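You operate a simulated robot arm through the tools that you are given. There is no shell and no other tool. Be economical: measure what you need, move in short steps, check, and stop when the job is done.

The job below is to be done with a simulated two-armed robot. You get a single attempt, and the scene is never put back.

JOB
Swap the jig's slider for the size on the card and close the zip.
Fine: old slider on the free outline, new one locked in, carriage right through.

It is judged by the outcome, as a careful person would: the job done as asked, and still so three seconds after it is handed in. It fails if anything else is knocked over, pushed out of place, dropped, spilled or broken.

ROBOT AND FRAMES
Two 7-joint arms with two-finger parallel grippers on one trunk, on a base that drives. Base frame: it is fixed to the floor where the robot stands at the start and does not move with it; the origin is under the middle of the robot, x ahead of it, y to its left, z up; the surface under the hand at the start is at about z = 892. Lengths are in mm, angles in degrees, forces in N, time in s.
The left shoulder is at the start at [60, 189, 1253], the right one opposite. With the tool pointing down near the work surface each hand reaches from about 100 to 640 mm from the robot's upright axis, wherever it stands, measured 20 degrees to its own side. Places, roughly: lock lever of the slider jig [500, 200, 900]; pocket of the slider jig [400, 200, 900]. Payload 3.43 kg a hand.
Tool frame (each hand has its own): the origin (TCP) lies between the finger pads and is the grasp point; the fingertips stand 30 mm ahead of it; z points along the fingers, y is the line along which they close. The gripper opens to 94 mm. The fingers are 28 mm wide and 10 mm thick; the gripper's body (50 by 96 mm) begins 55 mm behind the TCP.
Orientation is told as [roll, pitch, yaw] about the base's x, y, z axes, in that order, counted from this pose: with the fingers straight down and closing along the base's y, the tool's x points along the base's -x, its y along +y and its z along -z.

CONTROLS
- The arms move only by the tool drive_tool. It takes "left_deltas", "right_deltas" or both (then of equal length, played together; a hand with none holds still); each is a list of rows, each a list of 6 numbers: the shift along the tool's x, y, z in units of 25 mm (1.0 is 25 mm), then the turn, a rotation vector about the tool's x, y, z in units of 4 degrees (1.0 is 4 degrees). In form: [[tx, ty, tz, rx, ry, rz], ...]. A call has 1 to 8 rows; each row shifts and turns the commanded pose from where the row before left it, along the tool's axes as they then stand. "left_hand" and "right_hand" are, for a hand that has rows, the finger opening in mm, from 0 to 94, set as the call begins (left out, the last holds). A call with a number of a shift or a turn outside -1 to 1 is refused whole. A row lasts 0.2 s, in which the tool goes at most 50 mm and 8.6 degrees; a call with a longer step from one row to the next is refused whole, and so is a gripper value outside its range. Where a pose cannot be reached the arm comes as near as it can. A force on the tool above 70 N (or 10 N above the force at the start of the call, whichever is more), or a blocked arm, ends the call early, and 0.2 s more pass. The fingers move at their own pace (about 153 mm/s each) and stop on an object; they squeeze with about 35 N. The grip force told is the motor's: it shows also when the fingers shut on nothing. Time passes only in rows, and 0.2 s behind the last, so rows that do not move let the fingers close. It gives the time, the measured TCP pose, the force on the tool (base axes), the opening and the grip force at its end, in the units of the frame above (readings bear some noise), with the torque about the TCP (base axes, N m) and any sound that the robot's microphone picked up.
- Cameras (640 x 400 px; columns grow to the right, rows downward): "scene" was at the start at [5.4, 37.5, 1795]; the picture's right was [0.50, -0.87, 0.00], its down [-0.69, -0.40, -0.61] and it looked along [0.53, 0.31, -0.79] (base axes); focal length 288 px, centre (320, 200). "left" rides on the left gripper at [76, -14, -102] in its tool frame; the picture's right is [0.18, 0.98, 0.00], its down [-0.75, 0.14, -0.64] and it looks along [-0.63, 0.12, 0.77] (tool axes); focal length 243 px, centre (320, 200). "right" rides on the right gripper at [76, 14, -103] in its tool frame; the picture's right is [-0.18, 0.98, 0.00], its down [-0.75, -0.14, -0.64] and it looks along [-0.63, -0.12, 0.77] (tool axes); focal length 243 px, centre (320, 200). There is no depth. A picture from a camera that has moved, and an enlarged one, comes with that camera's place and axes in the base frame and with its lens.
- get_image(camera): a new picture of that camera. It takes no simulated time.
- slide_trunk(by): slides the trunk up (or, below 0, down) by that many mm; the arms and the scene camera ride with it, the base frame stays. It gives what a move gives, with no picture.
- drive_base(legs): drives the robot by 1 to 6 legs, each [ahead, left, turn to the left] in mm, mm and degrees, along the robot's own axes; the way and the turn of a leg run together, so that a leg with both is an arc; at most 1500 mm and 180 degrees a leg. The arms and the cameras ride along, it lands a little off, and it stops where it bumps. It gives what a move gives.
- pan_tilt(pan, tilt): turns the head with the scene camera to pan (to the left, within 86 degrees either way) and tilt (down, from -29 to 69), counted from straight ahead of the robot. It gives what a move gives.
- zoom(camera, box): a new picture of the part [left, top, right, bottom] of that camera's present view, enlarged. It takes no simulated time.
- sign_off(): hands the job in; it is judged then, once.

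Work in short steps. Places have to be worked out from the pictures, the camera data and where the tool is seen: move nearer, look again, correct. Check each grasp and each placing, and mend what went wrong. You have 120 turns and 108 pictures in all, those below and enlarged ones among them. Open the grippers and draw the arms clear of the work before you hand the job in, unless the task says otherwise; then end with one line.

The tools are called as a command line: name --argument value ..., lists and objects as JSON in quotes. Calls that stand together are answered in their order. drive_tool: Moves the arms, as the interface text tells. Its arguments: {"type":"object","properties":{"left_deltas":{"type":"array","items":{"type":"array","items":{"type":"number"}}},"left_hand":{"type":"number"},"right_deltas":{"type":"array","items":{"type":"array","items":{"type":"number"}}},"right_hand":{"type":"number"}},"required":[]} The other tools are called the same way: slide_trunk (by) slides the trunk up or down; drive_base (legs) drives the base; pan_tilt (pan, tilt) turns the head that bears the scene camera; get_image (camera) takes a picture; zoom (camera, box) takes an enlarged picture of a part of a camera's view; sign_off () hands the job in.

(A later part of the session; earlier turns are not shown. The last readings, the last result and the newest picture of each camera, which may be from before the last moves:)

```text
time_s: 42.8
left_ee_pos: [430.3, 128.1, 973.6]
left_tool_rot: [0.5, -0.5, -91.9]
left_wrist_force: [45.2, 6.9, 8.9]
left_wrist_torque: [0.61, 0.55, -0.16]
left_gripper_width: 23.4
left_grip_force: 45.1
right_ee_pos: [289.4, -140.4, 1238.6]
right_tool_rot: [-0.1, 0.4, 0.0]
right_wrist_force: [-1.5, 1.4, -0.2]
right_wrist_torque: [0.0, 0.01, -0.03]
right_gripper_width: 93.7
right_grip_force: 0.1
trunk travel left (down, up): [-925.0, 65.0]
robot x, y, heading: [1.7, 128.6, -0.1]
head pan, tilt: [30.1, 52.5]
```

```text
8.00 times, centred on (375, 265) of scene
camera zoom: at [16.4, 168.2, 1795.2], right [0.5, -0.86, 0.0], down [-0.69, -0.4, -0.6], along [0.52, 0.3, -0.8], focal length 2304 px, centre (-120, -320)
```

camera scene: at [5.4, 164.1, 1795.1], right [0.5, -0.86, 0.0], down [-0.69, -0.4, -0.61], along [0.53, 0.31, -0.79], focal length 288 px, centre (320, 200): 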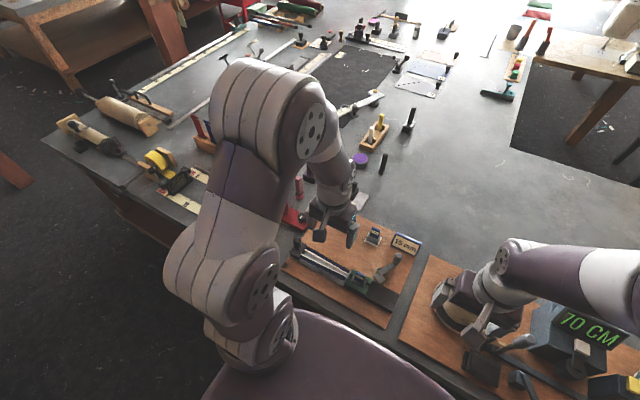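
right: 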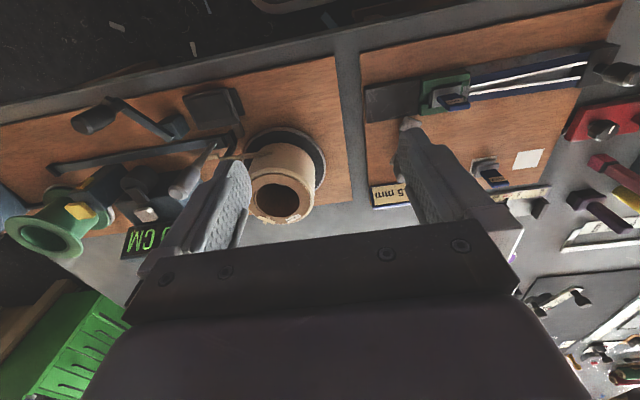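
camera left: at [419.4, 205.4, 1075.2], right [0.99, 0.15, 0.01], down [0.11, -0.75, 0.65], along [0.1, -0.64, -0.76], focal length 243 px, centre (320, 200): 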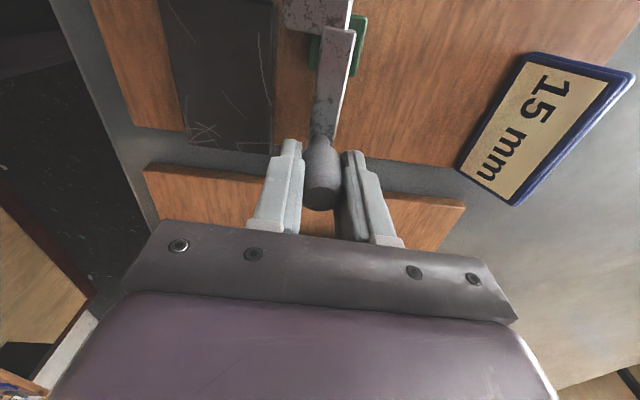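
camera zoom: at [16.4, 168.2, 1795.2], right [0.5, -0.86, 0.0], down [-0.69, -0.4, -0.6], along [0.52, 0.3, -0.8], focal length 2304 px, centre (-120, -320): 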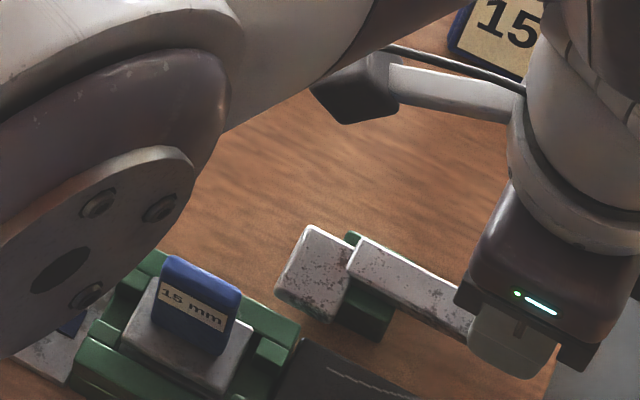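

The lever now lies square to the board against a hard stop, with its head tip pointing at the pocket. I relax the push, release, rise, and check whether it stays.

drive_tool --left_deltas '[[0, 0.12, 0, 0, 0, 0], [0, 0, 0, 0, 0, 0]]' --left_hand 50

drive_tool --left_deltas '[[0, 0, -1, 0, 0, 0], [0, 0, -1, 0, 0, 0], [0, 0, -1, 0, 0, 0], [0, 0, -1, 0, 0, -1], [0, 0, 0, 0, 0, -1], [0, 0, 0, 0, 0, -1], [0, 0, 0, 0, 0, -1], [0, 0, 0, 0, 0, -1]]'

get_image --camera "left"

zoom --camera "scene" --box '[330, 220, 420, 290]'

```text
time_s: 43.4
left_ee_pos: [423.4, 129.6, 971.6]
left_tool_rot: [-0.3, 0.1, -91.9]
left_wrist_force: [0.7, 0.4, 1.1]
left_wrist_torque: [0.01, 0.03, 0.0]
left_gripper_width: 49.8
left_grip_force: 0.1
right_ee_pos: [284.3, -140.7, 1238.8]
right_tool_rot: [0.0, 0.1, 0.1]
right_wrist_force: [-0.8, -0.5, -0.2]
right_wrist_torque: [0.06, 0.02, 0.0]
right_gripper_width: 93.8
right_grip_force: 0.1
trunk travel left (down, up): [-925.0, 65.0]
robot x, y, heading: [1.4, 127.4, 0.1]
head pan, tilt: [30.1, 52.5]
```

```text
time_s: 45.2
left_ee_pos: [423.7, 129.3, 1072.9]
left_tool_rot: [0.1, 0.0, -71.8]
left_wrist_force: [0.0, 0.4, -0.3]
left_wrist_torque: [-0.01, -0.04, 0.0]
left_gripper_width: 49.9
left_grip_force: 0.0
right_ee_pos: [282.3, -140.8, 1238.3]
right_tool_rot: [0.0, 0.0, -0.1]
right_wrist_force: [0.4, -0.4, 0.3]
right_wrist_torque: [0.02, -0.01, -0.01]
right_gripper_width: 94.2
right_grip_force: 0.0
trunk travel left (down, up): [-925.0, 65.0]
robot x, y, heading: [3.2, 130.1, 0.2]
head pan, tilt: [30.1, 52.5]
```

```text
40 pictures are left
camera left: at [386.3, 197.0, 1175.3], right [0.88, 0.48, 0.0], down [0.37, -0.67, 0.64], along [0.31, -0.56, -0.77], focal length 243 px, centre (320, 200)
```

left: 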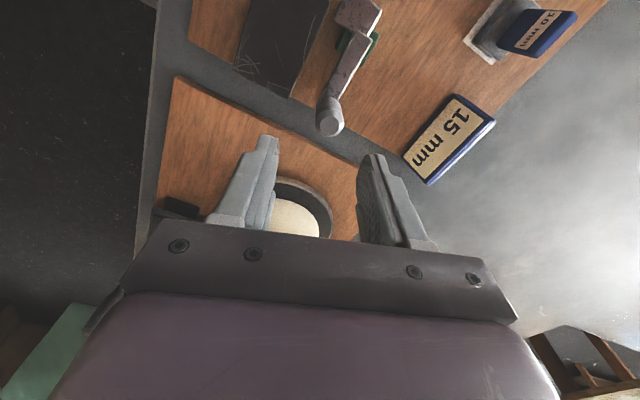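

```text
5.71 times, centred on (375, 255) of scene
camera zoom: at [5.7, 166.7, 1795.0], right [0.5, -0.86, 0.0], down [-0.69, -0.4, -0.61], along [0.53, 0.31, -0.79], focal length 1645 px, centre (6, -114)
```

zoom: 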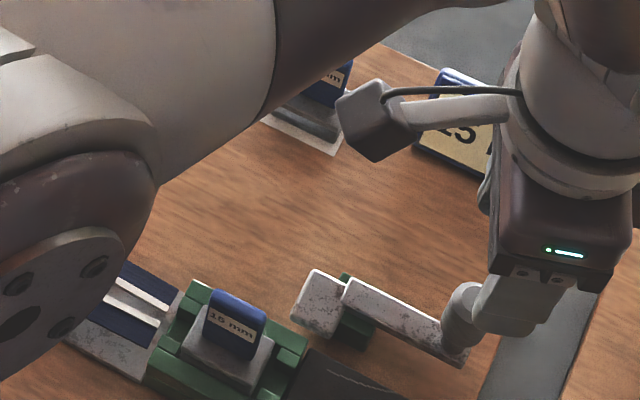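

The lever stays put. I move back over the board with yaw 0 to inspect the lever head against the pocket.

drive_tool --left_deltas '[[0, 0, 0, 0, 0, -1], [0, 0, 0, 0, 0, -1], [0, 0, 0, 0, 0, -1], [0, 0, 0, 0, 0, -1], [0, 0, 0, 0, 0, -1], [0, 0, 0, 0, 0, -1], [0, 0, 0, 0, 0, -1], [0, 0, 0, 0, 0, -1]]'

drive_tool --left_deltas '[[0, 0, 0, 0, 0, -1], [0, 0, 0, 0, 0, -1], [0, 0, 0, 0, 0, -1], [0, 0, 0, 0, 0, -1], [0, 0, 0, 0, 0, -1], [0, 0, 0, 0, 0, -1], [0, 0, 0, 0, 0, -1], [0, 0, 0, 0, 0, -1]]'

drive_tool --left_deltas '[[0, 0, 0, 0, 0, -1], [0, 0, 0, 0, 0, -0.95], [0, 1, 0, 0, 0, 0], [0, 1, 0, 0, 0, 0], [0, 1, 0, 0, 0, 0], [0, 1, 0, 0, 0, 0]]'

zoom --camera "left" --box '[180, 0, 400, 160]'

```text
time_s: 47.0
left_ee_pos: [424.0, 128.8, 1072.3]
left_tool_rot: [0.2, -0.1, -39.8]
left_wrist_force: [-0.4, 0.3, -0.2]
left_wrist_torque: [-0.01, -0.04, 0.0]
left_gripper_width: 50.1
left_grip_force: 0.0
right_ee_pos: [282.0, -140.8, 1238.4]
right_tool_rot: [-0.1, 0.0, 0.2]
right_wrist_force: [0.1, -0.3, -0.1]
right_wrist_torque: [0.01, 0.0, 0.0]
right_gripper_width: 94.1
right_grip_force: 0.0
trunk travel left (down, up): [-925.0, 65.0]
robot x, y, heading: [-2.2, 127.9, -0.1]
head pan, tilt: [30.1, 52.5]
```

```text
time_s: 48.8
left_ee_pos: [422.6, 128.7, 1073.0]
left_tool_rot: [0.1, 0.0, -7.9]
left_wrist_force: [-0.5, 0.4, 0.3]
left_wrist_torque: [0.0, -0.02, -0.04]
left_gripper_width: 49.8
left_grip_force: 0.1
right_ee_pos: [281.8, -140.9, 1238.9]
right_tool_rot: [0.0, 0.0, 0.0]
right_wrist_force: [0.7, 0.3, 0.2]
right_wrist_torque: [0.0, 0.02, 0.01]
right_gripper_width: 94.0
right_grip_force: 0.1
trunk travel left (down, up): [-925.0, 65.0]
robot x, y, heading: [-2.6, 128.9, 0.0]
head pan, tilt: [30.1, 52.5]
```

```text
time_s: 50.2
left_ee_pos: [423.9, 229.7, 1072.6]
left_tool_rot: [-0.1, -0.1, -0.1]
left_wrist_force: [-0.2, -0.5, 0.5]
left_wrist_torque: [-0.02, 0.01, 0.01]
left_gripper_width: 49.8
left_grip_force: 0.0
right_ee_pos: [281.3, -139.2, 1238.7]
right_tool_rot: [-0.1, 0.0, 0.1]
right_wrist_force: [-0.6, -0.4, -0.3]
right_wrist_torque: [-0.01, -0.04, 0.02]
right_gripper_width: 94.0
right_grip_force: 0.0
trunk travel left (down, up): [-925.0, 65.0]
robot x, y, heading: [-0.7, 132.1, 0.0]
head pan, tilt: [30.1, 52.5]
```

```text
2.50 times, centred on (290, 80) of left
camera zoom: at [348.0, 216.2, 1175.2], right [-0.18, 0.98, 0.0], down [0.75, 0.14, 0.64], along [0.63, 0.12, -0.77], focal length 606 px, centre (395, 500)
```

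zoom: 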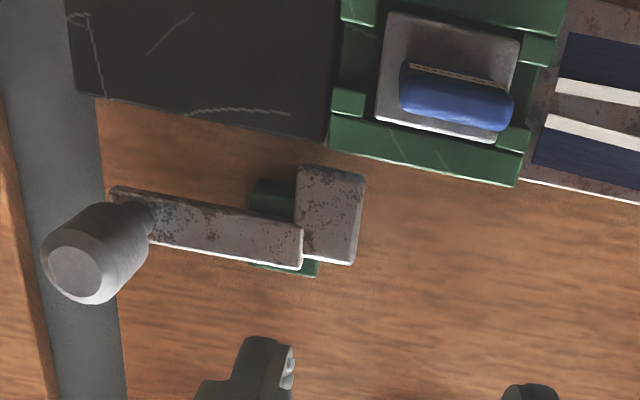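

The lever is square with the board, its head beside the pocket wall. To test that the slider is truly locked, I grip its tab and pull up gently by a couple of mm.

drive_tool --left_deltas '[[0.7, 0.1, 0, 0, 0, 0], [0.7, 0.1, 0, 0, 0, 0], [0.7, 0.08, 0, 0, 0, 0], [0, 0, 1, 0, 0, 0], [0, 0, 1, 0, 0, 0], [0, 0, 0.7, 0, 0, 0], [0, 0, 0.7, 0, 0, 0], [0, 0, 0.65, 0, 0, 0]]' --left_hand 44

drive_tool --left_deltas '[[0, 0, 0, 0, 0, 0], [0, 0, 0, 0, 0, 0], [0, 0, 0, 0, 0, 0]]' --left_hand 20

drive_tool --left_deltas '[[0, 0, -0.08, 0, 0, 0], [0, 0, -0.08, 0, 0, 0], [0, 0, 0, 0, 0, 0]]'

```text
time_s: 52.0
left_ee_pos: [371.9, 237.9, 970.4]
left_tool_rot: [-0.1, -0.1, -0.1]
left_wrist_force: [-0.4, -0.2, -0.2]
left_wrist_torque: [0.01, -0.01, -0.05]
left_gripper_width: 43.8
left_grip_force: 0.1
right_ee_pos: [282.9, -140.3, 1239.8]
right_tool_rot: [0.0, 0.1, 0.0]
right_wrist_force: [-0.2, 1.1, 0.5]
right_wrist_torque: [-0.03, 0.03, 0.02]
right_gripper_width: 94.1
right_grip_force: 0.0
trunk travel left (down, up): [-925.0, 65.0]
robot x, y, heading: [-3.2, 131.0, -0.3]
head pan, tilt: [30.1, 52.5]
```

```text
time_s: 52.8
left_ee_pos: [370.9, 235.5, 970.8]
left_tool_rot: [0.0, -0.1, -0.1]
left_wrist_force: [0.8, 0.1, -0.6]
left_wrist_torque: [-0.01, 0.05, -0.05]
left_gripper_width: 30.2
left_grip_force: 35.0
right_ee_pos: [281.5, -140.9, 1238.8]
right_tool_rot: [0.0, 0.0, -0.1]
right_wrist_force: [0.0, 0.1, -0.8]
right_wrist_torque: [-0.03, 0.03, 0.03]
right_gripper_width: 93.8
right_grip_force: 0.0
trunk travel left (down, up): [-925.0, 65.0]
robot x, y, heading: [-1.2, 130.7, 0.0]
head pan, tilt: [30.1, 52.5]
```

```text
time_s: 53.6
left_ee_pos: [371.5, 236.2, 975.8]
left_tool_rot: [0.0, -0.1, -0.1]
left_wrist_force: [0.3, -0.1, -0.8]
left_wrist_torque: [-0.01, -0.02, 0.04]
left_gripper_width: 30.4
left_grip_force: 35.2
right_ee_pos: [281.3, -141.4, 1239.6]
right_tool_rot: [0.1, 0.1, 0.0]
right_wrist_force: [0.3, -0.4, 0.6]
right_wrist_torque: [0.03, -0.02, 0.0]
right_gripper_width: 93.8
right_grip_force: 0.0
trunk travel left (down, up): [-925.0, 65.0]
robot x, y, heading: [0.9, 127.7, 0.1]
head pan, tilt: [30.1, 52.5]
```

The slider lifted freely, so it is not physically held. I put it back down and release, then look closer at the lever.

drive_tool --left_deltas '[[0, 0, 0.1, 0, 0, 0], [0, 0, 0.15, 0, 0, 0], [0, 0, 0.05, 0, 0, 0]]'

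drive_tool --left_deltas '[[0, 0, 0, 0, 0, 0], [0, 0, 0, 0, 0, 0]]' --left_hand 44

drive_tool --left_deltas '[[0, 0, -0.6, 0, 0, 0], [0, 0, -1, 0, 0, 0], [0, 0, -1, 0, 0, 0], [0, 0, -0.6, 0, 0, 0], [0, 1, 0, 0, 0, 0], [0, 1, 0, 0, 0, 0], [0, 1, 0, 0, 0, 0], [0, 1, 0, 0, 0, 0]]'

zoom --camera "scene" --box '[350, 240, 410, 285]'

zoom --camera "left" --box '[40, 20, 280, 180]'

```text
time_s: 54.4
left_ee_pos: [372.6, 235.9, 968.5]
left_tool_rot: [0.0, -0.3, -0.2]
left_wrist_force: [-1.4, 1.4, 12.0]
left_wrist_torque: [0.02, 0.3, -0.01]
left_gripper_width: 30.4
left_grip_force: 35.6
right_ee_pos: [281.3, -142.3, 1240.0]
right_tool_rot: [0.0, 0.0, 0.1]
right_wrist_force: [0.8, -0.3, -0.7]
right_wrist_torque: [-0.05, 0.01, 0.0]
right_gripper_width: 94.0
right_grip_force: 0.0
trunk travel left (down, up): [-925.0, 65.0]
robot x, y, heading: [3.8, 125.1, -0.2]
head pan, tilt: [30.1, 52.5]
```

```text
time_s: 55.0
left_ee_pos: [371.7, 235.5, 967.7]
left_tool_rot: [0.0, -0.2, -0.1]
left_wrist_force: [-0.2, -0.3, -0.4]
left_wrist_torque: [0.04, -0.01, -0.02]
left_gripper_width: 44.0
left_grip_force: 0.1
right_ee_pos: [280.8, -141.2, 1238.7]
right_tool_rot: [0.0, 0.0, 0.1]
right_wrist_force: [0.9, 1.0, -1.3]
right_wrist_torque: [0.0, 0.03, 0.01]
right_gripper_width: 94.0
right_grip_force: 0.0
trunk travel left (down, up): [-925.0, 65.0]
robot x, y, heading: [0.7, 129.9, -0.1]
head pan, tilt: [30.1, 52.5]
```

```text
time_s: 56.8
left_ee_pos: [370.7, 337.3, 1049.5]
left_tool_rot: [-0.1, -0.1, -0.2]
left_wrist_force: [-0.3, 0.1, 0.3]
left_wrist_torque: [-0.01, 0.0, -0.01]
left_gripper_width: 44.1
left_grip_force: 0.0
right_ee_pos: [282.8, -139.1, 1239.0]
right_tool_rot: [-0.1, 0.0, 0.1]
right_wrist_force: [-0.3, 0.0, -0.3]
right_wrist_torque: [-0.01, -0.04, 0.01]
right_gripper_width: 94.1
right_grip_force: 0.0
trunk travel left (down, up): [-925.0, 65.0]
robot x, y, heading: [-0.9, 129.6, 0.3]
head pan, tilt: [30.1, 52.5]
```

```text
8.89 times, centred on (380, 262) of scene
camera zoom: at [5.4, 168.3, 1795.0], right [0.5, -0.86, 0.0], down [-0.69, -0.4, -0.61], along [0.53, 0.3, -0.79], focal length 2560 px, centre (-213, -356)
```

zoom: 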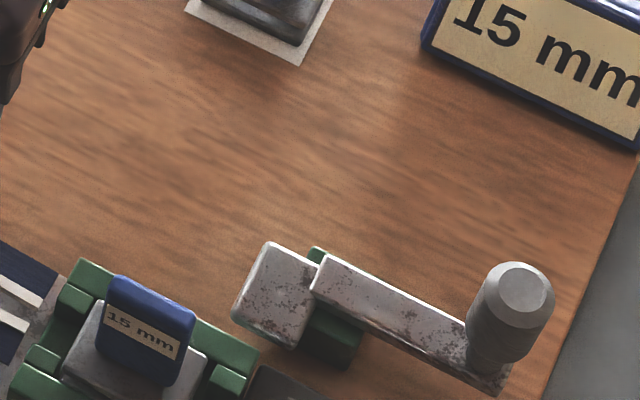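

```text
2.50 times, centred on (160, 100) of left
camera zoom: at [295.0, 323.3, 1150.9], right [-0.18, 0.98, 0.0], down [0.75, 0.14, 0.64], along [0.63, 0.12, -0.77], focal length 606 px, centre (720, 450)
```

zoom: 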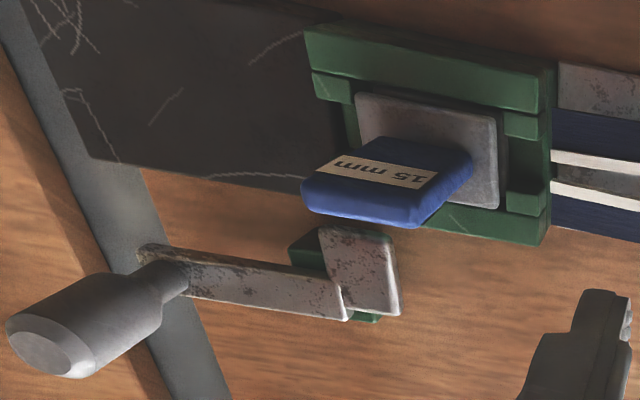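

The head's nose abuts the pocket's outer wall, below its rim, so this is visually the closed pose, but it may not be completely home. I push the knob once more from the +x side with closed fingers to seat it hard.

drive_tool --left_deltas '[[0, -0.9, -0.2, 0, 0, 0], [-0.5, -0.9, -0.2, 0, 0, 0], [-0.5, -0.9, 0, 0, 0, 0], [-0.6, -0.95, 0, 0, 0, 0], [-0.6, -0.95, 0, 0, 0, 0], [-0.6, -0.95, 0, 0, 0, 0], [-0.6, -0.95, 0, 0, 0, 0], [-0.6, -0.95, 0, 0, 0, 0]]' --left_hand 0

drive_tool --left_deltas '[[0, -0.9, 0.4, 0, 0, 0], [0, 0, 0.8, 0, 0, 0], [0, 0, 0.8, 0, 0, 0], [0, 0, 0.8, 0, 0, 0], [0, 0, 0.8, 0, 0, 0]]'

get_image --camera "left"

```text
time_s: 58.6
left_ee_pos: [472.5, 149.3, 1058.2]
left_tool_rot: [0.0, -0.1, -0.1]
left_wrist_force: [1.2, -0.2, 0.4]
left_wrist_torque: [0.02, -0.02, 0.01]
left_gripper_width: 0.0
left_grip_force: 32.9
right_ee_pos: [282.4, -141.9, 1239.6]
right_tool_rot: [0.1, 0.0, 0.1]
right_wrist_force: [0.8, -0.1, -0.6]
right_wrist_torque: [0.02, 0.02, 0.01]
right_gripper_width: 93.9
right_grip_force: 0.2
trunk travel left (down, up): [-925.0, 65.0]
robot x, y, heading: [5.1, 131.7, -0.1]
head pan, tilt: [30.1, 52.5]
```

```text
time_s: 59.8
left_ee_pos: [471.2, 125.5, 968.2]
left_tool_rot: [0.1, -0.1, 0.0]
left_wrist_force: [-0.6, 0.4, -0.5]
left_wrist_torque: [-0.02, 0.03, -0.02]
left_gripper_width: 0.1
left_grip_force: 33.6
right_ee_pos: [282.2, -140.7, 1239.6]
right_tool_rot: [0.0, 0.0, 0.1]
right_wrist_force: [-0.1, -0.1, 0.4]
right_wrist_torque: [0.03, 0.0, -0.02]
right_gripper_width: 94.3
right_grip_force: 0.0
trunk travel left (down, up): [-925.0, 65.0]
robot x, y, heading: [0.0, 127.2, 0.1]
head pan, tilt: [30.1, 52.5]
```

```text
35 pictures are left
camera left: at [395.3, 112.7, 1070.4], right [-0.18, 0.98, 0.0], down [0.75, 0.14, 0.64], along [0.63, 0.12, -0.77], focal length 243 px, centre (320, 200)
```

left: 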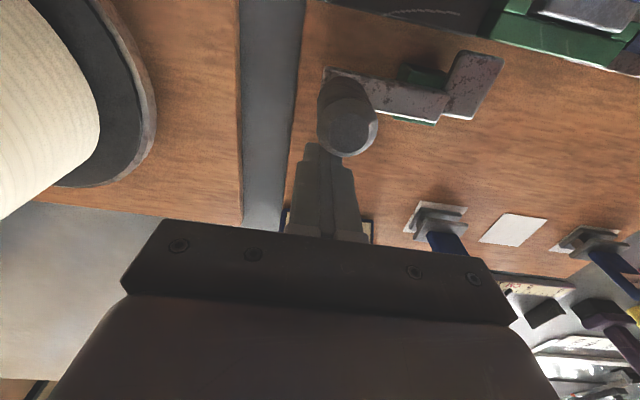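

The knob is at about (433,131); I align in y and push in −x.

drive_tool --left_deltas '[[0, 0.22, 0, 0, 0, 0], [0.4, 0, 0, 0, 0, 0], [0.16, 0, 0, 0, 0, 0]]'

drive_tool --left_deltas '[[0.12, 0, 0, 0, 0, 0], [0.1, 0, 0, 0, 0, 0], [0.1, 0, 0, 0, 0, 0], [0.1, 0, 0, 0, 0, 0], [0.1, 0, 0, 0, 0, 0]]'

get_image --camera "left"

```text
time_s: 60.6
left_ee_pos: [457.7, 131.8, 967.4]
left_tool_rot: [-0.1, -0.2, -0.1]
left_wrist_force: [3.7, 0.0, 1.9]
left_wrist_torque: [0.0, 0.08, 0.0]
left_gripper_width: 0.1
left_grip_force: 33.5
right_ee_pos: [282.9, -142.1, 1238.7]
right_tool_rot: [0.0, 0.1, 0.1]
right_wrist_force: [-0.1, 0.0, -0.1]
right_wrist_torque: [0.02, -0.02, 0.03]
right_gripper_width: 94.0
right_grip_force: 0.1
trunk travel left (down, up): [-925.0, 65.0]
robot x, y, heading: [-2.8, 128.2, -0.1]
head pan, tilt: [30.1, 52.5]
```

```text
time_s: 61.8
left_ee_pos: [456.5, 131.7, 968.4]
left_tool_rot: [-0.5, -0.6, -0.1]
left_wrist_force: [53.1, 5.2, 15.0]
left_wrist_torque: [-0.05, 0.93, 0.0]
left_gripper_width: 0.0
left_grip_force: 32.3
right_ee_pos: [291.6, -140.7, 1238.2]
right_tool_rot: [-0.1, 0.4, 0.2]
right_wrist_force: [-0.9, -0.5, -0.4]
right_wrist_torque: [0.0, 0.01, 0.03]
right_gripper_width: 93.8
right_grip_force: 0.0
trunk travel left (down, up): [-925.0, 65.0]
robot x, y, heading: [-2.5, 126.7, 0.1]
head pan, tilt: [30.1, 52.5]
```

```text
34 pictures are left
camera left: at [379.9, 117.6, 1069.9], right [-0.18, 0.98, -0.01], down [0.75, 0.15, 0.65], along [0.64, 0.11, -0.76], focal length 243 px, centre (320, 200)
```

left: 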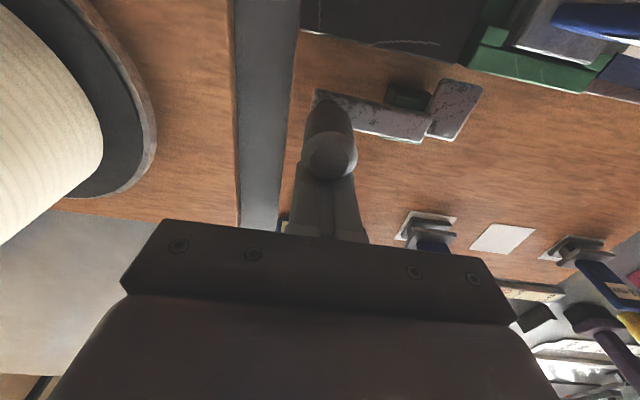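

The lever is hard against its stop (53 N, no motion), and it had been at the opposite stop initially, so this is the closed end. I back off, rise, and move over to the tape carriage.

drive_tool --left_deltas '[[-0.8, 0, 0, 0, 0, 0], [-0.4, 0, -0.9, 0, 0, 0], [0, 0, -1, 0, 0, 0], [0, 0, -1, 0, 0, 0], [0, 0, -1, 0, 0, 0], [0, 1, -0.5, 0, 0, 0], [0, 1, 0, 0, 0, 0], [0, 1, 0, 0, 0, 0]]' --left_hand 60

drive_tool --left_deltas '[[0.4, 1, 0, 0, 0, 0], [0.4, 1, 0, 0, 0, 0], [0.4, 1, 0, 0, 0, 0], [0.4, 1, 0, 0, 0, 0], [0.4, 1, 0, 0, 0, 0], [0.4, 1, 0, 0, 0, 0], [0.4, 1, 0, 0, 0, 0], [0.4, 1, 0, 0, 0, 0]]'

get_image --camera "left"

```text
time_s: 63.6
left_ee_pos: [472.6, 206.9, 1078.2]
left_tool_rot: [0.0, -0.2, -0.2]
left_wrist_force: [0.7, 0.8, 0.5]
left_wrist_torque: [0.0, 0.02, 0.02]
left_gripper_width: 60.0
left_grip_force: 0.1
right_ee_pos: [282.4, -140.6, 1239.3]
right_tool_rot: [0.0, -0.1, 0.0]
right_wrist_force: [0.5, 0.4, 0.0]
right_wrist_torque: [-0.02, 0.01, 0.03]
right_gripper_width: 93.9
right_grip_force: 0.0
trunk travel left (down, up): [-925.0, 65.0]
robot x, y, heading: [3.1, 129.7, -0.1]
head pan, tilt: [30.1, 52.5]
```

```text
time_s: 65.4
left_ee_pos: [394.9, 407.9, 1077.3]
left_tool_rot: [0.0, -0.2, -0.1]
left_wrist_force: [-0.5, 0.5, -0.2]
left_wrist_torque: [-0.03, -0.02, -0.02]
left_gripper_width: 60.1
left_grip_force: 0.0
right_ee_pos: [282.2, -141.1, 1240.6]
right_tool_rot: [-0.1, 0.0, 0.0]
right_wrist_force: [-0.2, 0.1, 0.4]
right_wrist_torque: [0.0, 0.02, -0.01]
right_gripper_width: 94.1
right_grip_force: 0.0
trunk travel left (down, up): [-925.0, 65.0]
robot x, y, heading: [-1.0, 130.5, 0.1]
head pan, tilt: [30.1, 52.5]
```

```text
33 pictures are left
camera left: at [317.8, 394.3, 1180.0], right [-0.18, 0.98, 0.0], down [0.75, 0.14, 0.64], along [0.63, 0.12, -0.76], focal length 243 px, centre (320, 200)
```

left: 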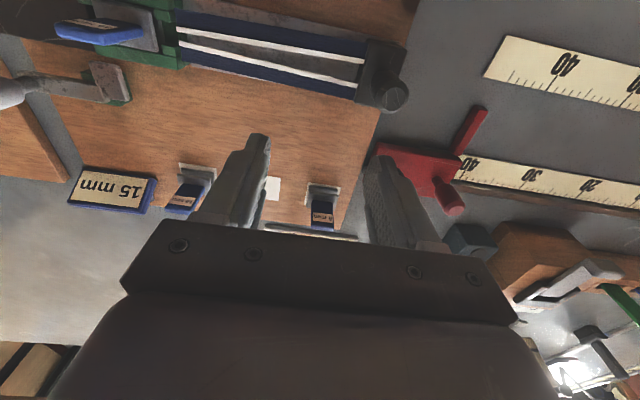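

The carriage knob is at about (366,462), top about z 990. I move above it and look again.

drive_tool --left_deltas '[[0.4, 0.7, 0, 0, 0, 0], [0.4, 0.7, 0, 0, 0, 0], [0.32, 0.76, 0, 0, 0, 0]]'

get_image --camera "left"

```text
time_s: 66.2
left_ee_pos: [365.8, 461.6, 1078.4]
left_tool_rot: [0.0, -0.2, -0.1]
left_wrist_force: [-0.8, -0.2, -0.4]
left_wrist_torque: [0.01, -0.01, -0.01]
left_gripper_width: 60.1
left_grip_force: 0.0
right_ee_pos: [282.1, -141.5, 1239.0]
right_tool_rot: [0.1, 0.1, 0.0]
right_wrist_force: [0.0, 0.7, -0.7]
right_wrist_torque: [0.0, 0.01, 0.03]
right_gripper_width: 93.8
right_grip_force: 0.0
trunk travel left (down, up): [-925.0, 65.0]
robot x, y, heading: [2.3, 124.5, 0.1]
head pan, tilt: [30.1, 52.5]
```

```text
32 pictures are left
camera left: at [290.3, 448.2, 1180.7], right [-0.18, 0.98, 0.0], down [0.75, 0.14, 0.64], along [0.63, 0.12, -0.77], focal length 243 px, centre (320, 200)
```

left: 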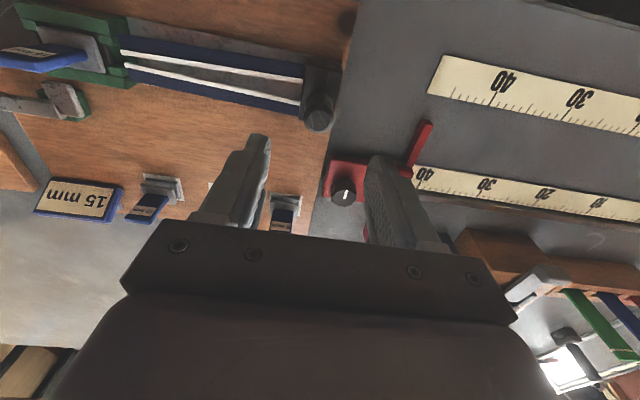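

drive_tool --left_deltas '[[0.05, 0, 0.9, 0, 0, 0], [0, 0, 0.9, 0, 0, 0], [0, 0, 0.9, 0, 0, 0], [0, 0, 0.9, 0, 0, 0]]'

get_image --camera "left"

```text
time_s: 67.2
left_ee_pos: [365.2, 461.2, 988.2]
left_tool_rot: [0.0, -0.1, -0.1]
left_wrist_force: [-0.4, -0.5, 0.4]
left_wrist_torque: [-0.01, -0.04, -0.02]
left_gripper_width: 59.8
left_grip_force: 0.0
right_ee_pos: [281.1, -140.3, 1240.6]
right_tool_rot: [-0.1, 0.1, 0.0]
right_wrist_force: [0.5, 0.0, 0.3]
right_wrist_torque: [0.0, -0.04, 0.03]
right_gripper_width: 94.2
right_grip_force: 0.1
trunk travel left (down, up): [-925.0, 65.0]
robot x, y, heading: [2.0, 131.7, -0.2]
head pan, tilt: [30.1, 52.5]
```

```text
31 pictures are left
camera left: at [289.5, 447.7, 1090.5], right [-0.18, 0.98, 0.0], down [0.75, 0.14, 0.64], along [0.63, 0.12, -0.77], focal length 243 px, centre (320, 200)
```

left: 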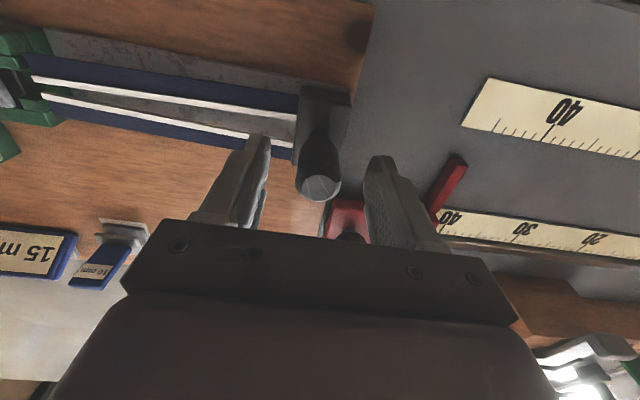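

The knob is between the fingers. I lower 8 mm and close on it.

drive_tool --left_deltas '[[0, 0, 0.32, 0, 0, 0]]'

drive_tool --left_deltas '[[0, 0, 0, 0, 0, 0], [0, 0, 0, 0, 0, 0], [0, 0, 0, 0, 0, 0]]' --left_hand 10

get_image --camera "left"

```text
time_s: 67.6
left_ee_pos: [364.6, 461.2, 979.8]
left_tool_rot: [0.0, -0.2, -0.1]
left_wrist_force: [0.0, 0.4, -0.3]
left_wrist_torque: [0.0, -0.02, -0.03]
left_gripper_width: 59.6
left_grip_force: 0.0
right_ee_pos: [281.2, -139.3, 1239.7]
right_tool_rot: [-0.1, 0.0, -0.1]
right_wrist_force: [-0.9, -0.4, 1.0]
right_wrist_torque: [-0.01, -0.03, 0.0]
right_gripper_width: 94.1
right_grip_force: 0.2
trunk travel left (down, up): [-925.0, 65.0]
robot x, y, heading: [3.2, 125.5, -0.1]
head pan, tilt: [30.1, 52.5]
```

```text
time_s: 68.4
left_ee_pos: [365.2, 460.9, 980.1]
left_tool_rot: [0.0, 0.0, -0.1]
left_wrist_force: [0.2, -2.7, -7.2]
left_wrist_torque: [0.71, -0.6, -0.04]
left_gripper_width: 25.7
left_grip_force: 44.8
right_ee_pos: [282.4, -141.9, 1238.5]
right_tool_rot: [-0.1, 0.0, 0.0]
right_wrist_force: [0.6, -0.7, 0.2]
right_wrist_torque: [0.0, 0.0, -0.02]
right_gripper_width: 94.2
right_grip_force: 0.1
trunk travel left (down, up): [-925.0, 65.0]
robot x, y, heading: [-2.1, 131.3, -0.1]
head pan, tilt: [30.1, 52.5]
```

```text
30 pictures are left
camera left: at [289.1, 447.2, 1082.6], right [-0.18, 0.98, 0.0], down [0.75, 0.14, 0.64], along [0.63, 0.12, -0.77], focal length 243 px, centre (320, 200)
```

left: 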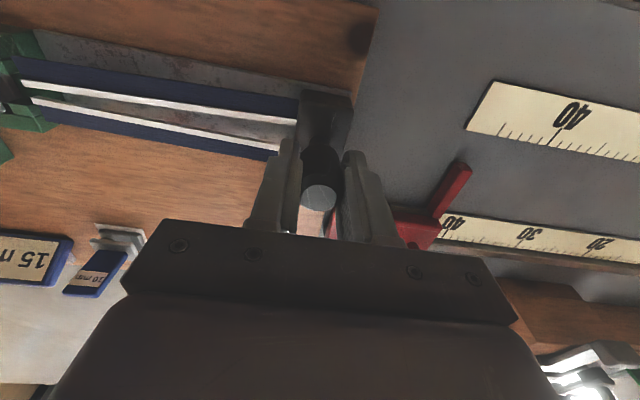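

Gripped. I push the carriage 10 mm in −y and check the force.

drive_tool --left_deltas '[[0, -0.2, 0, 0, 0, 0], [0, -0.2, 0, 0, 0, 0]]'

zoom --camera "scene" --box '[290, 220, 420, 310]'

```text
time_s: 69.0
left_ee_pos: [364.6, 451.2, 980.3]
left_tool_rot: [-0.1, -0.1, -0.1]
left_wrist_force: [-1.4, -0.5, -3.3]
left_wrist_torque: [0.98, -0.11, -0.01]
left_gripper_width: 25.4
left_grip_force: 45.5
right_ee_pos: [281.6, -141.0, 1240.3]
right_tool_rot: [0.1, -0.1, 0.0]
right_wrist_force: [-0.1, 0.2, 0.3]
right_wrist_torque: [-0.02, 0.01, -0.02]
right_gripper_width: 94.3
right_grip_force: 0.1
trunk travel left (down, up): [-925.0, 65.0]
robot x, y, heading: [-1.1, 131.3, 0.1]
head pan, tilt: [30.1, 52.5]
```

```text
4.44 times, centred on (355, 265) of scene
camera zoom: at [5.3, 166.8, 1795.0], right [0.5, -0.86, 0.0], down [-0.69, -0.4, -0.61], along [0.53, 0.31, -0.79], focal length 1280 px, centre (164, -89)
```

zoom: 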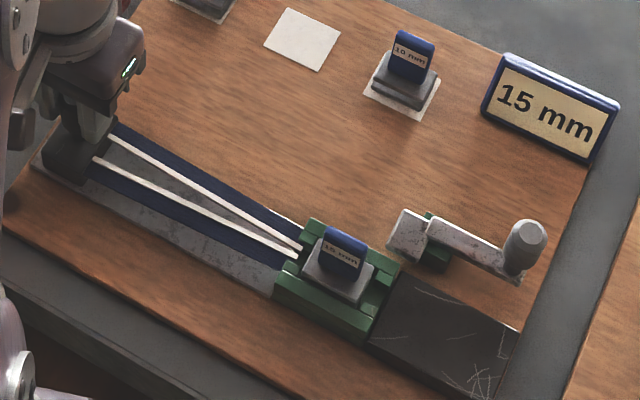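

It slides freely and the tape ends are entering the pocket. I go 15 mm more and watch.

drive_tool --left_deltas '[[0, -0.2, 0, 0, 0, 0], [0, -0.2, 0, 0, 0, 0], [0, -0.2, 0, 0, 0, 0]]'

zoom --camera "scene" --box '[330, 245, 390, 290]'

```text
time_s: 69.8
left_ee_pos: [365.4, 436.8, 981.2]
left_tool_rot: [0.1, 0.0, -0.1]
left_wrist_force: [-0.3, 0.6, 3.3]
left_wrist_torque: [-0.61, 0.69, 0.1]
left_gripper_width: 25.6
left_grip_force: 45.3
right_ee_pos: [281.7, -141.7, 1239.2]
right_tool_rot: [0.0, 0.0, 0.0]
right_wrist_force: [0.5, -0.4, 0.6]
right_wrist_torque: [0.0, 0.01, 0.0]
right_gripper_width: 93.9
right_grip_force: 0.1
trunk travel left (down, up): [-925.0, 65.0]
robot x, y, heading: [-1.9, 131.2, -0.0]
head pan, tilt: [30.1, 52.5]
```

```text
8.89 times, centred on (360, 268) of scene
camera zoom: at [4.9, 166.2, 1795.2], right [0.5, -0.86, 0.0], down [-0.69, -0.4, -0.61], along [0.53, 0.31, -0.79], focal length 2560 px, centre (-36, -400)
```

zoom: 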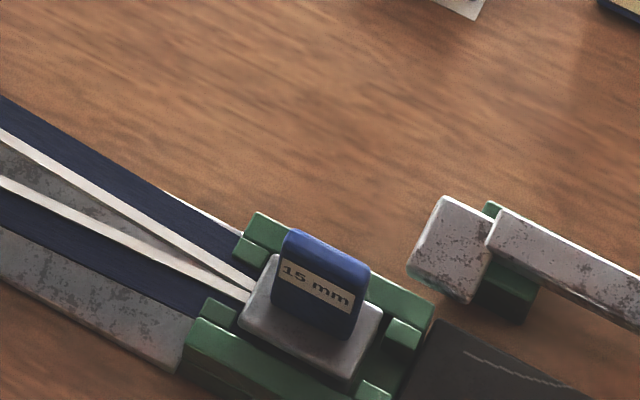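

The teeth run into the slider, which stays put, with little force. I continue.

drive_tool --left_deltas '[[0, -0.3, 0, 0, 0, 0], [0, -0.3, 0, 0, 0, 0], [0, -0.3, 0, 0, 0, 0]]'

zoom --camera "scene" --box '[330, 245, 390, 290]'

```text
time_s: 70.6
left_ee_pos: [364.6, 426.3, 979.7]
left_tool_rot: [-0.4, -0.8, 0.2]
left_wrist_force: [-10.8, 68.6, 23.7]
left_wrist_torque: [1.9, 0.87, 0.28]
left_gripper_width: 25.8
left_grip_force: 44.6
right_ee_pos: [279.5, -129.1, 1243.4]
right_tool_rot: [-0.6, -0.1, 0.1]
right_wrist_force: [0.2, -0.8, -0.6]
right_wrist_torque: [0.0, -0.01, 0.0]
right_gripper_width: 94.4
right_grip_force: 0.0
trunk travel left (down, up): [-925.0, 65.0]
robot x, y, heading: [-0.7, 128.2, 0.2]
head pan, tilt: [30.1, 52.5]
```

```text
8.89 times, centred on (360, 268) of scene
camera zoom: at [0.2, 182.8, 1795.0], right [0.5, -0.86, 0.01], down [-0.68, -0.41, -0.61], along [0.53, 0.3, -0.79], focal length 2560 px, centre (-36, -400)
```

zoom: 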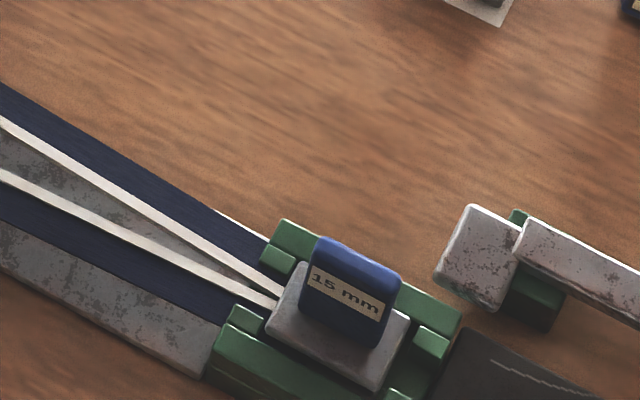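

The carriage is blocked at y ≈ 426 (68 N): the tape will not pass, so the slider is not yet locked. I back the carriage off to its start and release it.

drive_tool --left_deltas '[[0, 0.4, 0, 0, 0, 0], [0, 0.4, 0, 0, 0, 0], [0, 0.4, 0, 0, 0, 0], [0, 0.4, 0, 0, 0, 0], [0, 0.25, 0, 0, 0, 0]]'

drive_tool --left_deltas '[[0, 0, 0, 0, 0, 0], [0, 0, 0, 0, 0, 0]]' --left_hand 60

drive_tool --left_deltas '[[0, 0, -1, 0, 0, 0], [0, 0, -1, 0, 0, 0], [0, 0, -1, 0, 0, 0], [0, -1, -1, 0, 0, 0], [0, -1, 0, 0, 0, 0], [0, -1, 0, 0, 0, 0], [0, -1, 0, 0, 0, 0], [0, -1, 0, 0, 0, 0]]'

zoom --camera "left" --box '[20, 20, 300, 200]'

```text
time_s: 71.8
left_ee_pos: [365.8, 460.1, 979.4]
left_tool_rot: [0.1, -0.1, -0.2]
left_wrist_force: [2.0, -0.6, -1.0]
left_wrist_torque: [1.05, 0.25, -0.01]
left_gripper_width: 25.6
left_grip_force: 45.3
right_ee_pos: [282.0, -142.1, 1238.7]
right_tool_rot: [0.0, 0.1, 0.0]
right_wrist_force: [-0.2, 0.6, 0.1]
right_wrist_torque: [-0.03, 0.01, 0.01]
right_gripper_width: 94.1
right_grip_force: 0.0
trunk travel left (down, up): [-925.0, 65.0]
robot x, y, heading: [-0.9, 129.8, -0.1]
head pan, tilt: [30.1, 52.5]
```

```text
time_s: 72.4
left_ee_pos: [365.7, 460.1, 980.6]
left_tool_rot: [0.0, -0.1, -0.1]
left_wrist_force: [-0.4, 0.2, -0.1]
left_wrist_torque: [0.04, 0.0, -0.03]
left_gripper_width: 59.9
left_grip_force: 0.1
right_ee_pos: [282.6, -140.8, 1239.2]
right_tool_rot: [0.0, 0.0, 0.0]
right_wrist_force: [0.6, -0.1, 0.0]
right_wrist_torque: [-0.04, 0.04, -0.01]
right_gripper_width: 94.1
right_grip_force: 0.1
trunk travel left (down, up): [-925.0, 65.0]
robot x, y, heading: [-0.4, 132.0, -0.2]
head pan, tilt: [30.1, 52.5]
```

```text
time_s: 74.2
left_ee_pos: [365.1, 336.2, 1080.3]
left_tool_rot: [0.1, -0.1, -0.1]
left_wrist_force: [-0.5, -0.1, -1.3]
left_wrist_torque: [-0.01, 0.01, 0.02]
left_gripper_width: 60.2
left_grip_force: 0.1
right_ee_pos: [282.2, -142.2, 1239.1]
right_tool_rot: [0.0, -0.1, 0.1]
right_wrist_force: [-0.2, -0.5, -0.3]
right_wrist_torque: [0.04, 0.04, -0.03]
right_gripper_width: 94.1
right_grip_force: 0.1
trunk travel left (down, up): [-925.0, 65.0]
robot x, y, heading: [3.1, 135.6, 0.2]
head pan, tilt: [30.1, 52.5]
```

```text
2.22 times, centred on (160, 110) of left
camera zoom: at [288.8, 320.3, 1182.6], right [-0.18, 0.98, 0.0], down [0.75, 0.14, 0.64], along [0.63, 0.12, -0.77], focal length 539 px, centre (676, 400)
```

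zoom: 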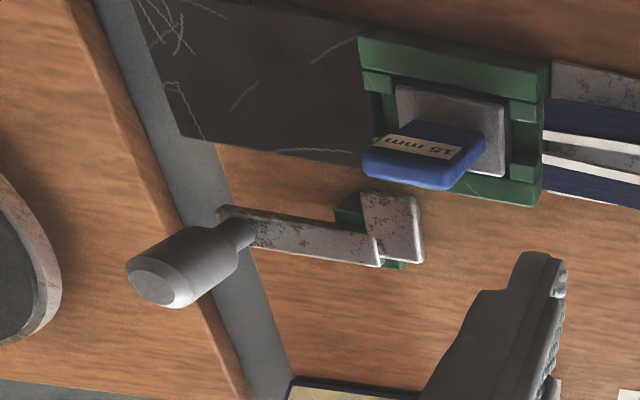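

I suspect the lock may lie the other way, so I test the lever counter-clockwise: first move back over the knob at about (431,130).

drive_tool --left_deltas '[[-0.33, -0.98, 0, 0, 0, 0], [-0.33, -0.98, 0, 0, 0, 0], [-0.33, -0.98, 0, 0, 0, 0], [-0.33, -0.98, 0, 0, 0, 0], [-0.33, -0.98, 0, 0, 0, 0], [-0.33, -0.98, 0, 0, 0, 0], [-0.33, -0.98, 0, 0, 0, 0], [-0.33, -0.98, 0, 0, 0, 0]]'

drive_tool --left_deltas '[[-0.02, -0.43, 0.3, 0, 0, 0], [0, 0, 0.5, 0, 0, 0], [0, 0, 0.5, 0, 0, 0]]'

get_image --camera "left"

```text
time_s: 76.0
left_ee_pos: [429.8, 137.5, 1080.9]
left_tool_rot: [0.2, -0.1, -0.1]
left_wrist_force: [-0.7, 0.2, -0.1]
left_wrist_torque: [0.01, -0.02, -0.03]
left_gripper_width: 60.1
left_grip_force: 0.1
right_ee_pos: [281.7, -141.7, 1239.0]
right_tool_rot: [0.0, 0.0, 0.1]
right_wrist_force: [-0.5, -0.7, 0.6]
right_wrist_torque: [0.0, 0.0, 0.03]
right_gripper_width: 94.2
right_grip_force: 0.0
trunk travel left (down, up): [-925.0, 65.0]
robot x, y, heading: [2.0, 130.4, -0.2]
head pan, tilt: [30.1, 52.5]
```

```text
time_s: 76.8
left_ee_pos: [430.4, 128.1, 1049.0]
left_tool_rot: [0.0, -0.1, -0.1]
left_wrist_force: [0.4, 0.6, 0.3]
left_wrist_torque: [-0.01, -0.03, -0.03]
left_gripper_width: 60.1
left_grip_force: 0.0
right_ee_pos: [282.2, -140.2, 1238.3]
right_tool_rot: [0.0, 0.0, 0.0]
right_wrist_force: [-0.2, -0.4, -0.6]
right_wrist_torque: [-0.03, -0.01, 0.01]
right_gripper_width: 94.1
right_grip_force: 0.0
trunk travel left (down, up): [-925.0, 65.0]
robot x, y, heading: [3.2, 131.1, 0.1]
head pan, tilt: [30.1, 52.5]
```

```text
25 pictures are left
camera left: at [354.8, 114.0, 1150.1], right [-0.18, 0.98, 0.0], down [0.75, 0.14, 0.64], along [0.63, 0.12, -0.77], focal length 243 px, centre (320, 200)
```

left: 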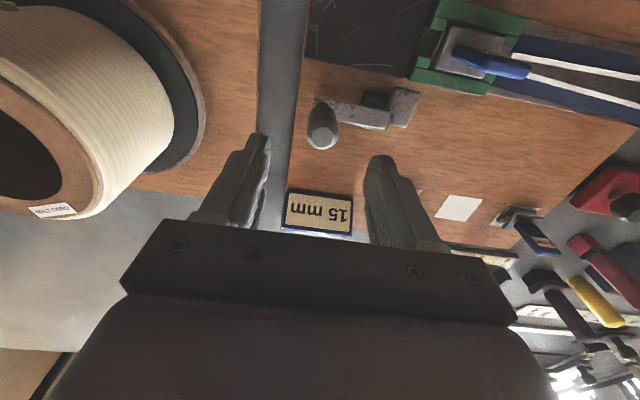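

drive_tool --left_deltas '[[-0.03, 0.05, 0.8, 0, 0, 0], [0, 0, 0.8, 0, 0, 0], [0, 0, 0.8, 0, 0, 0], [0, 0, 0.62, 0, 0, 0]]' --left_hand 50

drive_tool --left_deltas '[[0, 0, 0, 0, 0, 0], [0, 0, 0, 0, 0, 0], [0, 0, 0, 0, 0, 0]]' --left_hand 10

drive_tool --left_deltas '[[-0.308, 0.02, 0, 0, 0, 0], [-0.3, 0.064, 0, 0, 0, 0], [-0.288, 0.108, 0, 0, 0, 0], [-0.268, 0.144, 0, 0, 0, 0]]'

```text
time_s: 77.8
left_ee_pos: [432.0, 130.2, 971.3]
left_tool_rot: [0.0, -0.1, -0.1]
left_wrist_force: [0.4, 0.0, -0.5]
left_wrist_torque: [-0.03, 0.0, 0.0]
left_gripper_width: 50.1
left_grip_force: 0.0
right_ee_pos: [282.8, -141.6, 1239.0]
right_tool_rot: [0.1, 0.0, 0.1]
right_wrist_force: [-0.8, 0.3, 0.6]
right_wrist_torque: [-0.01, 0.01, -0.01]
right_gripper_width: 94.1
right_grip_force: 0.2
trunk travel left (down, up): [-925.0, 65.0]
robot x, y, heading: [3.6, 130.9, -0.2]
head pan, tilt: [30.1, 52.5]
```

```text
time_s: 78.6
left_ee_pos: [431.1, 131.3, 972.1]
left_tool_rot: [-0.1, -0.2, -0.1]
left_wrist_force: [1.8, 5.8, -3.1]
left_wrist_torque: [0.66, -0.52, 0.02]
left_gripper_width: 23.6
left_grip_force: 45.0
right_ee_pos: [282.8, -140.3, 1239.6]
right_tool_rot: [-0.1, 0.1, 0.1]
right_wrist_force: [0.5, -0.2, -0.2]
right_wrist_torque: [-0.01, 0.03, 0.01]
right_gripper_width: 94.0
right_grip_force: 0.1
trunk travel left (down, up): [-925.0, 65.0]
robot x, y, heading: [1.0, 126.8, -0.0]
head pan, tilt: [30.1, 52.5]
```

```text
time_s: 79.6
left_ee_pos: [461.9, 136.7, 973.2]
left_tool_rot: [-0.2, -0.2, -0.1]
left_wrist_force: [-5.4, -5.7, -3.6]
left_wrist_torque: [0.57, 0.02, 0.35]
left_gripper_width: 24.1
left_grip_force: 45.2
right_ee_pos: [283.0, -141.2, 1239.5]
right_tool_rot: [0.0, 0.0, 0.0]
right_wrist_force: [0.2, -0.4, 0.0]
right_wrist_torque: [-0.03, -0.01, 0.0]
right_gripper_width: 94.3
right_grip_force: 0.1
trunk travel left (down, up): [-925.0, 65.0]
robot x, y, heading: [-1.9, 130.5, 0.2]
head pan, tilt: [30.1, 52.5]
```

It follows the arc. I bring it back to the initial angle and then probe beyond it.

drive_tool --left_deltas '[[-0.252, 0.18, 0, 0, 0, 0], [-0.22, 0.212, 0, 0, 0, 0], [-0.188, 0.24, 0, 0, 0, 0]]'

drive_tool --left_deltas '[[-0.152, 0.268, 0, 0, 0, 0], [-0.116, 0.284, 0, 0, 0, 0]]'

```text
time_s: 80.4
left_ee_pos: [478.6, 150.4, 974.1]
left_tool_rot: [0.2, -0.3, -0.1]
left_wrist_force: [-1.9, -12.2, 2.8]
left_wrist_torque: [-0.43, -0.11, 0.56]
left_gripper_width: 23.2
left_grip_force: 45.7
right_ee_pos: [281.1, -144.4, 1239.1]
right_tool_rot: [0.0, 0.0, -0.1]
right_wrist_force: [-0.6, -0.6, 0.6]
right_wrist_torque: [0.02, 0.0, -0.02]
right_gripper_width: 94.1
right_grip_force: 0.0
trunk travel left (down, up): [-925.0, 65.0]
robot x, y, heading: [2.5, 130.0, -0.1]
head pan, tilt: [30.1, 52.5]
```

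```text
time_s: 81.0
left_ee_pos: [483.3, 158.1, 973.7]
left_tool_rot: [0.3, -0.3, -0.4]
left_wrist_force: [-7.8, -43.5, -0.6]
left_wrist_torque: [-0.93, -0.27, 0.22]
left_gripper_width: 23.6
left_grip_force: 44.4
right_ee_pos: [280.4, -149.6, 1237.5]
right_tool_rot: [0.5, -0.1, 0.0]
right_wrist_force: [0.5, 0.1, -0.4]
right_wrist_torque: [-0.02, -0.01, 0.0]
right_gripper_width: 93.8
right_grip_force: 0.0
trunk travel left (down, up): [-925.0, 65.0]
robot x, y, heading: [-1.8, 128.8, -0.2]
head pan, tilt: [30.1, 52.5]
```

The counter-clockwise side is a hard stop as well, so clockwise is the closed end and the slider may have been not quite home when I closed the lever. I release the knob, open position, then go over the slider to press it fully down before closing again.

drive_tool --left_deltas '[[0, -0.25, 0, 0, 0, 0], [0, 0, 0, 0, 0, 0]]'

drive_tool --left_deltas '[[0, 0, 0, 0, 0, 0], [0, 0, 0, 0, 0, 0]]' --left_hand 50

drive_tool --left_deltas '[[0, 0, -1, 0, 0, 0], [0, 0, -1, 0, 0, 0], [0, 0, -1, 0, 0, 0], [0.9, 0.64, -0.6, 0, 0, 0], [0.9, 0.64, 0, 0, 0, 0], [0.9, 0.64, 0, 0, 0, 0], [0.9, 0.64, 0, 0, 0, 0], [0.9, 0.64, 0, 0, 0, 0]]' --left_hand 50

zoom --camera "left" --box '[220, 50, 380, 170]'

```text
time_s: 81.6
left_ee_pos: [482.7, 158.5, 972.5]
left_tool_rot: [0.2, -0.1, -0.1]
left_wrist_force: [-6.9, -25.6, 3.6]
left_wrist_torque: [-0.73, -0.36, -0.06]
left_gripper_width: 23.5
left_grip_force: 44.7
right_ee_pos: [280.0, -144.2, 1238.7]
right_tool_rot: [0.2, -0.1, 0.1]
right_wrist_force: [0.7, 0.3, -0.4]
right_wrist_torque: [-0.01, 0.0, 0.02]
right_gripper_width: 93.9
right_grip_force: 0.1
trunk travel left (down, up): [-925.0, 65.0]
robot x, y, heading: [-2.0, 132.5, 0.2]
head pan, tilt: [30.1, 52.5]
```

```text
time_s: 82.2
left_ee_pos: [483.4, 159.7, 971.9]
left_tool_rot: [0.1, -0.2, -0.1]
left_wrist_force: [-0.4, 0.1, 0.2]
left_wrist_torque: [0.01, -0.03, -0.02]
left_gripper_width: 50.1
left_grip_force: 0.0
right_ee_pos: [281.6, -142.6, 1239.6]
right_tool_rot: [0.1, 0.0, 0.2]
right_wrist_force: [0.8, -0.3, -0.5]
right_wrist_torque: [0.02, -0.04, -0.04]
right_gripper_width: 93.9
right_grip_force: 0.0
trunk travel left (down, up): [-925.0, 65.0]
robot x, y, heading: [3.6, 134.2, 0.1]
head pan, tilt: [30.1, 52.5]
```

```text
time_s: 84.0
left_ee_pos: [371.1, 242.0, 1062.6]
left_tool_rot: [0.0, -0.2, -0.1]
left_wrist_force: [-0.4, 0.9, 0.1]
left_wrist_torque: [-0.04, -0.03, 0.0]
left_gripper_width: 49.9
left_grip_force: 0.0
right_ee_pos: [281.1, -139.7, 1239.5]
right_tool_rot: [0.0, 0.0, 0.1]
right_wrist_force: [0.9, -0.6, 0.6]
right_wrist_torque: [0.01, 0.01, -0.02]
right_gripper_width: 94.1
right_grip_force: 0.0
trunk travel left (down, up): [-925.0, 65.0]
robot x, y, heading: [-2.4, 130.0, 0.0]
head pan, tilt: [30.1, 52.5]
```

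```text
3.33 times, centred on (300, 110) of left
camera zoom: at [295.3, 228.3, 1164.3], right [-0.18, 0.98, 0.0], down [0.75, 0.14, 0.64], along [0.63, 0.12, -0.76], focal length 809 px, centre (387, 500)
```

zoom: 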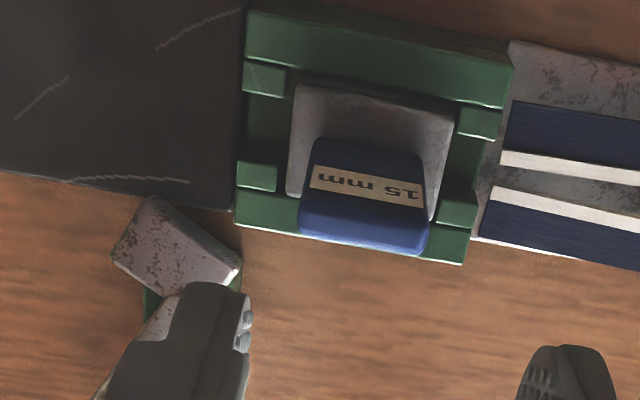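

The slider now sits well centred between the posts. I press on the tab with closed fingers to be sure it is down.

drive_tool --left_deltas '[[0, -0.22, 0.5, 0, 0, 0], [0, 0, 0.6, 0, 0, 0], [0, 0, 0.6, 0, 0, 0], [0, 0, 0.4, 0, 0, 0]]' --left_hand 0

drive_tool --left_deltas '[[0, 0, 0.12, 0, 0, 0], [0, 0, 0.12, 0, 0, 0], [0, 0, 0.12, 0, 0, 0]]'

```text
time_s: 85.0
left_ee_pos: [371.7, 235.8, 1012.5]
left_tool_rot: [-0.1, -0.5, -0.1]
left_wrist_force: [2.5, 1.3, 18.8]
left_wrist_torque: [0.05, 0.02, -0.04]
left_gripper_width: 0.2
left_grip_force: 32.9
right_ee_pos: [280.5, -141.2, 1241.1]
right_tool_rot: [0.1, 0.0, 0.1]
right_wrist_force: [-0.6, 0.4, -0.2]
right_wrist_torque: [-0.01, -0.03, 0.0]
right_gripper_width: 93.8
right_grip_force: 0.1
trunk travel left (down, up): [-925.0, 65.0]
robot x, y, heading: [2.2, 126.9, -0.1]
head pan, tilt: [30.1, 52.5]
```

```text
time_s: 85.5
left_ee_pos: [370.8, 235.9, 1011.1]
left_tool_rot: [-0.2, -1.0, 0.0]
left_wrist_force: [-12.0, 8.6, 53.8]
left_wrist_torque: [0.3, 0.72, -0.14]
left_gripper_width: 0.2
left_grip_force: 32.8
right_ee_pos: [276.7, -141.5, 1241.3]
right_tool_rot: [0.0, -0.4, 0.2]
right_wrist_force: [0.9, 0.9, -0.8]
right_wrist_torque: [-0.03, -0.01, 0.03]
right_gripper_width: 94.1
right_grip_force: 0.1
trunk travel left (down, up): [-925.0, 65.0]
robot x, y, heading: [-2.3, 134.3, 0.0]
head pan, tilt: [30.1, 52.5]
stopped in row 2 (left hand): the force on the tool passed its limit at 77 N (the readings are from after the stop); the commanded pose is now the measured one
```

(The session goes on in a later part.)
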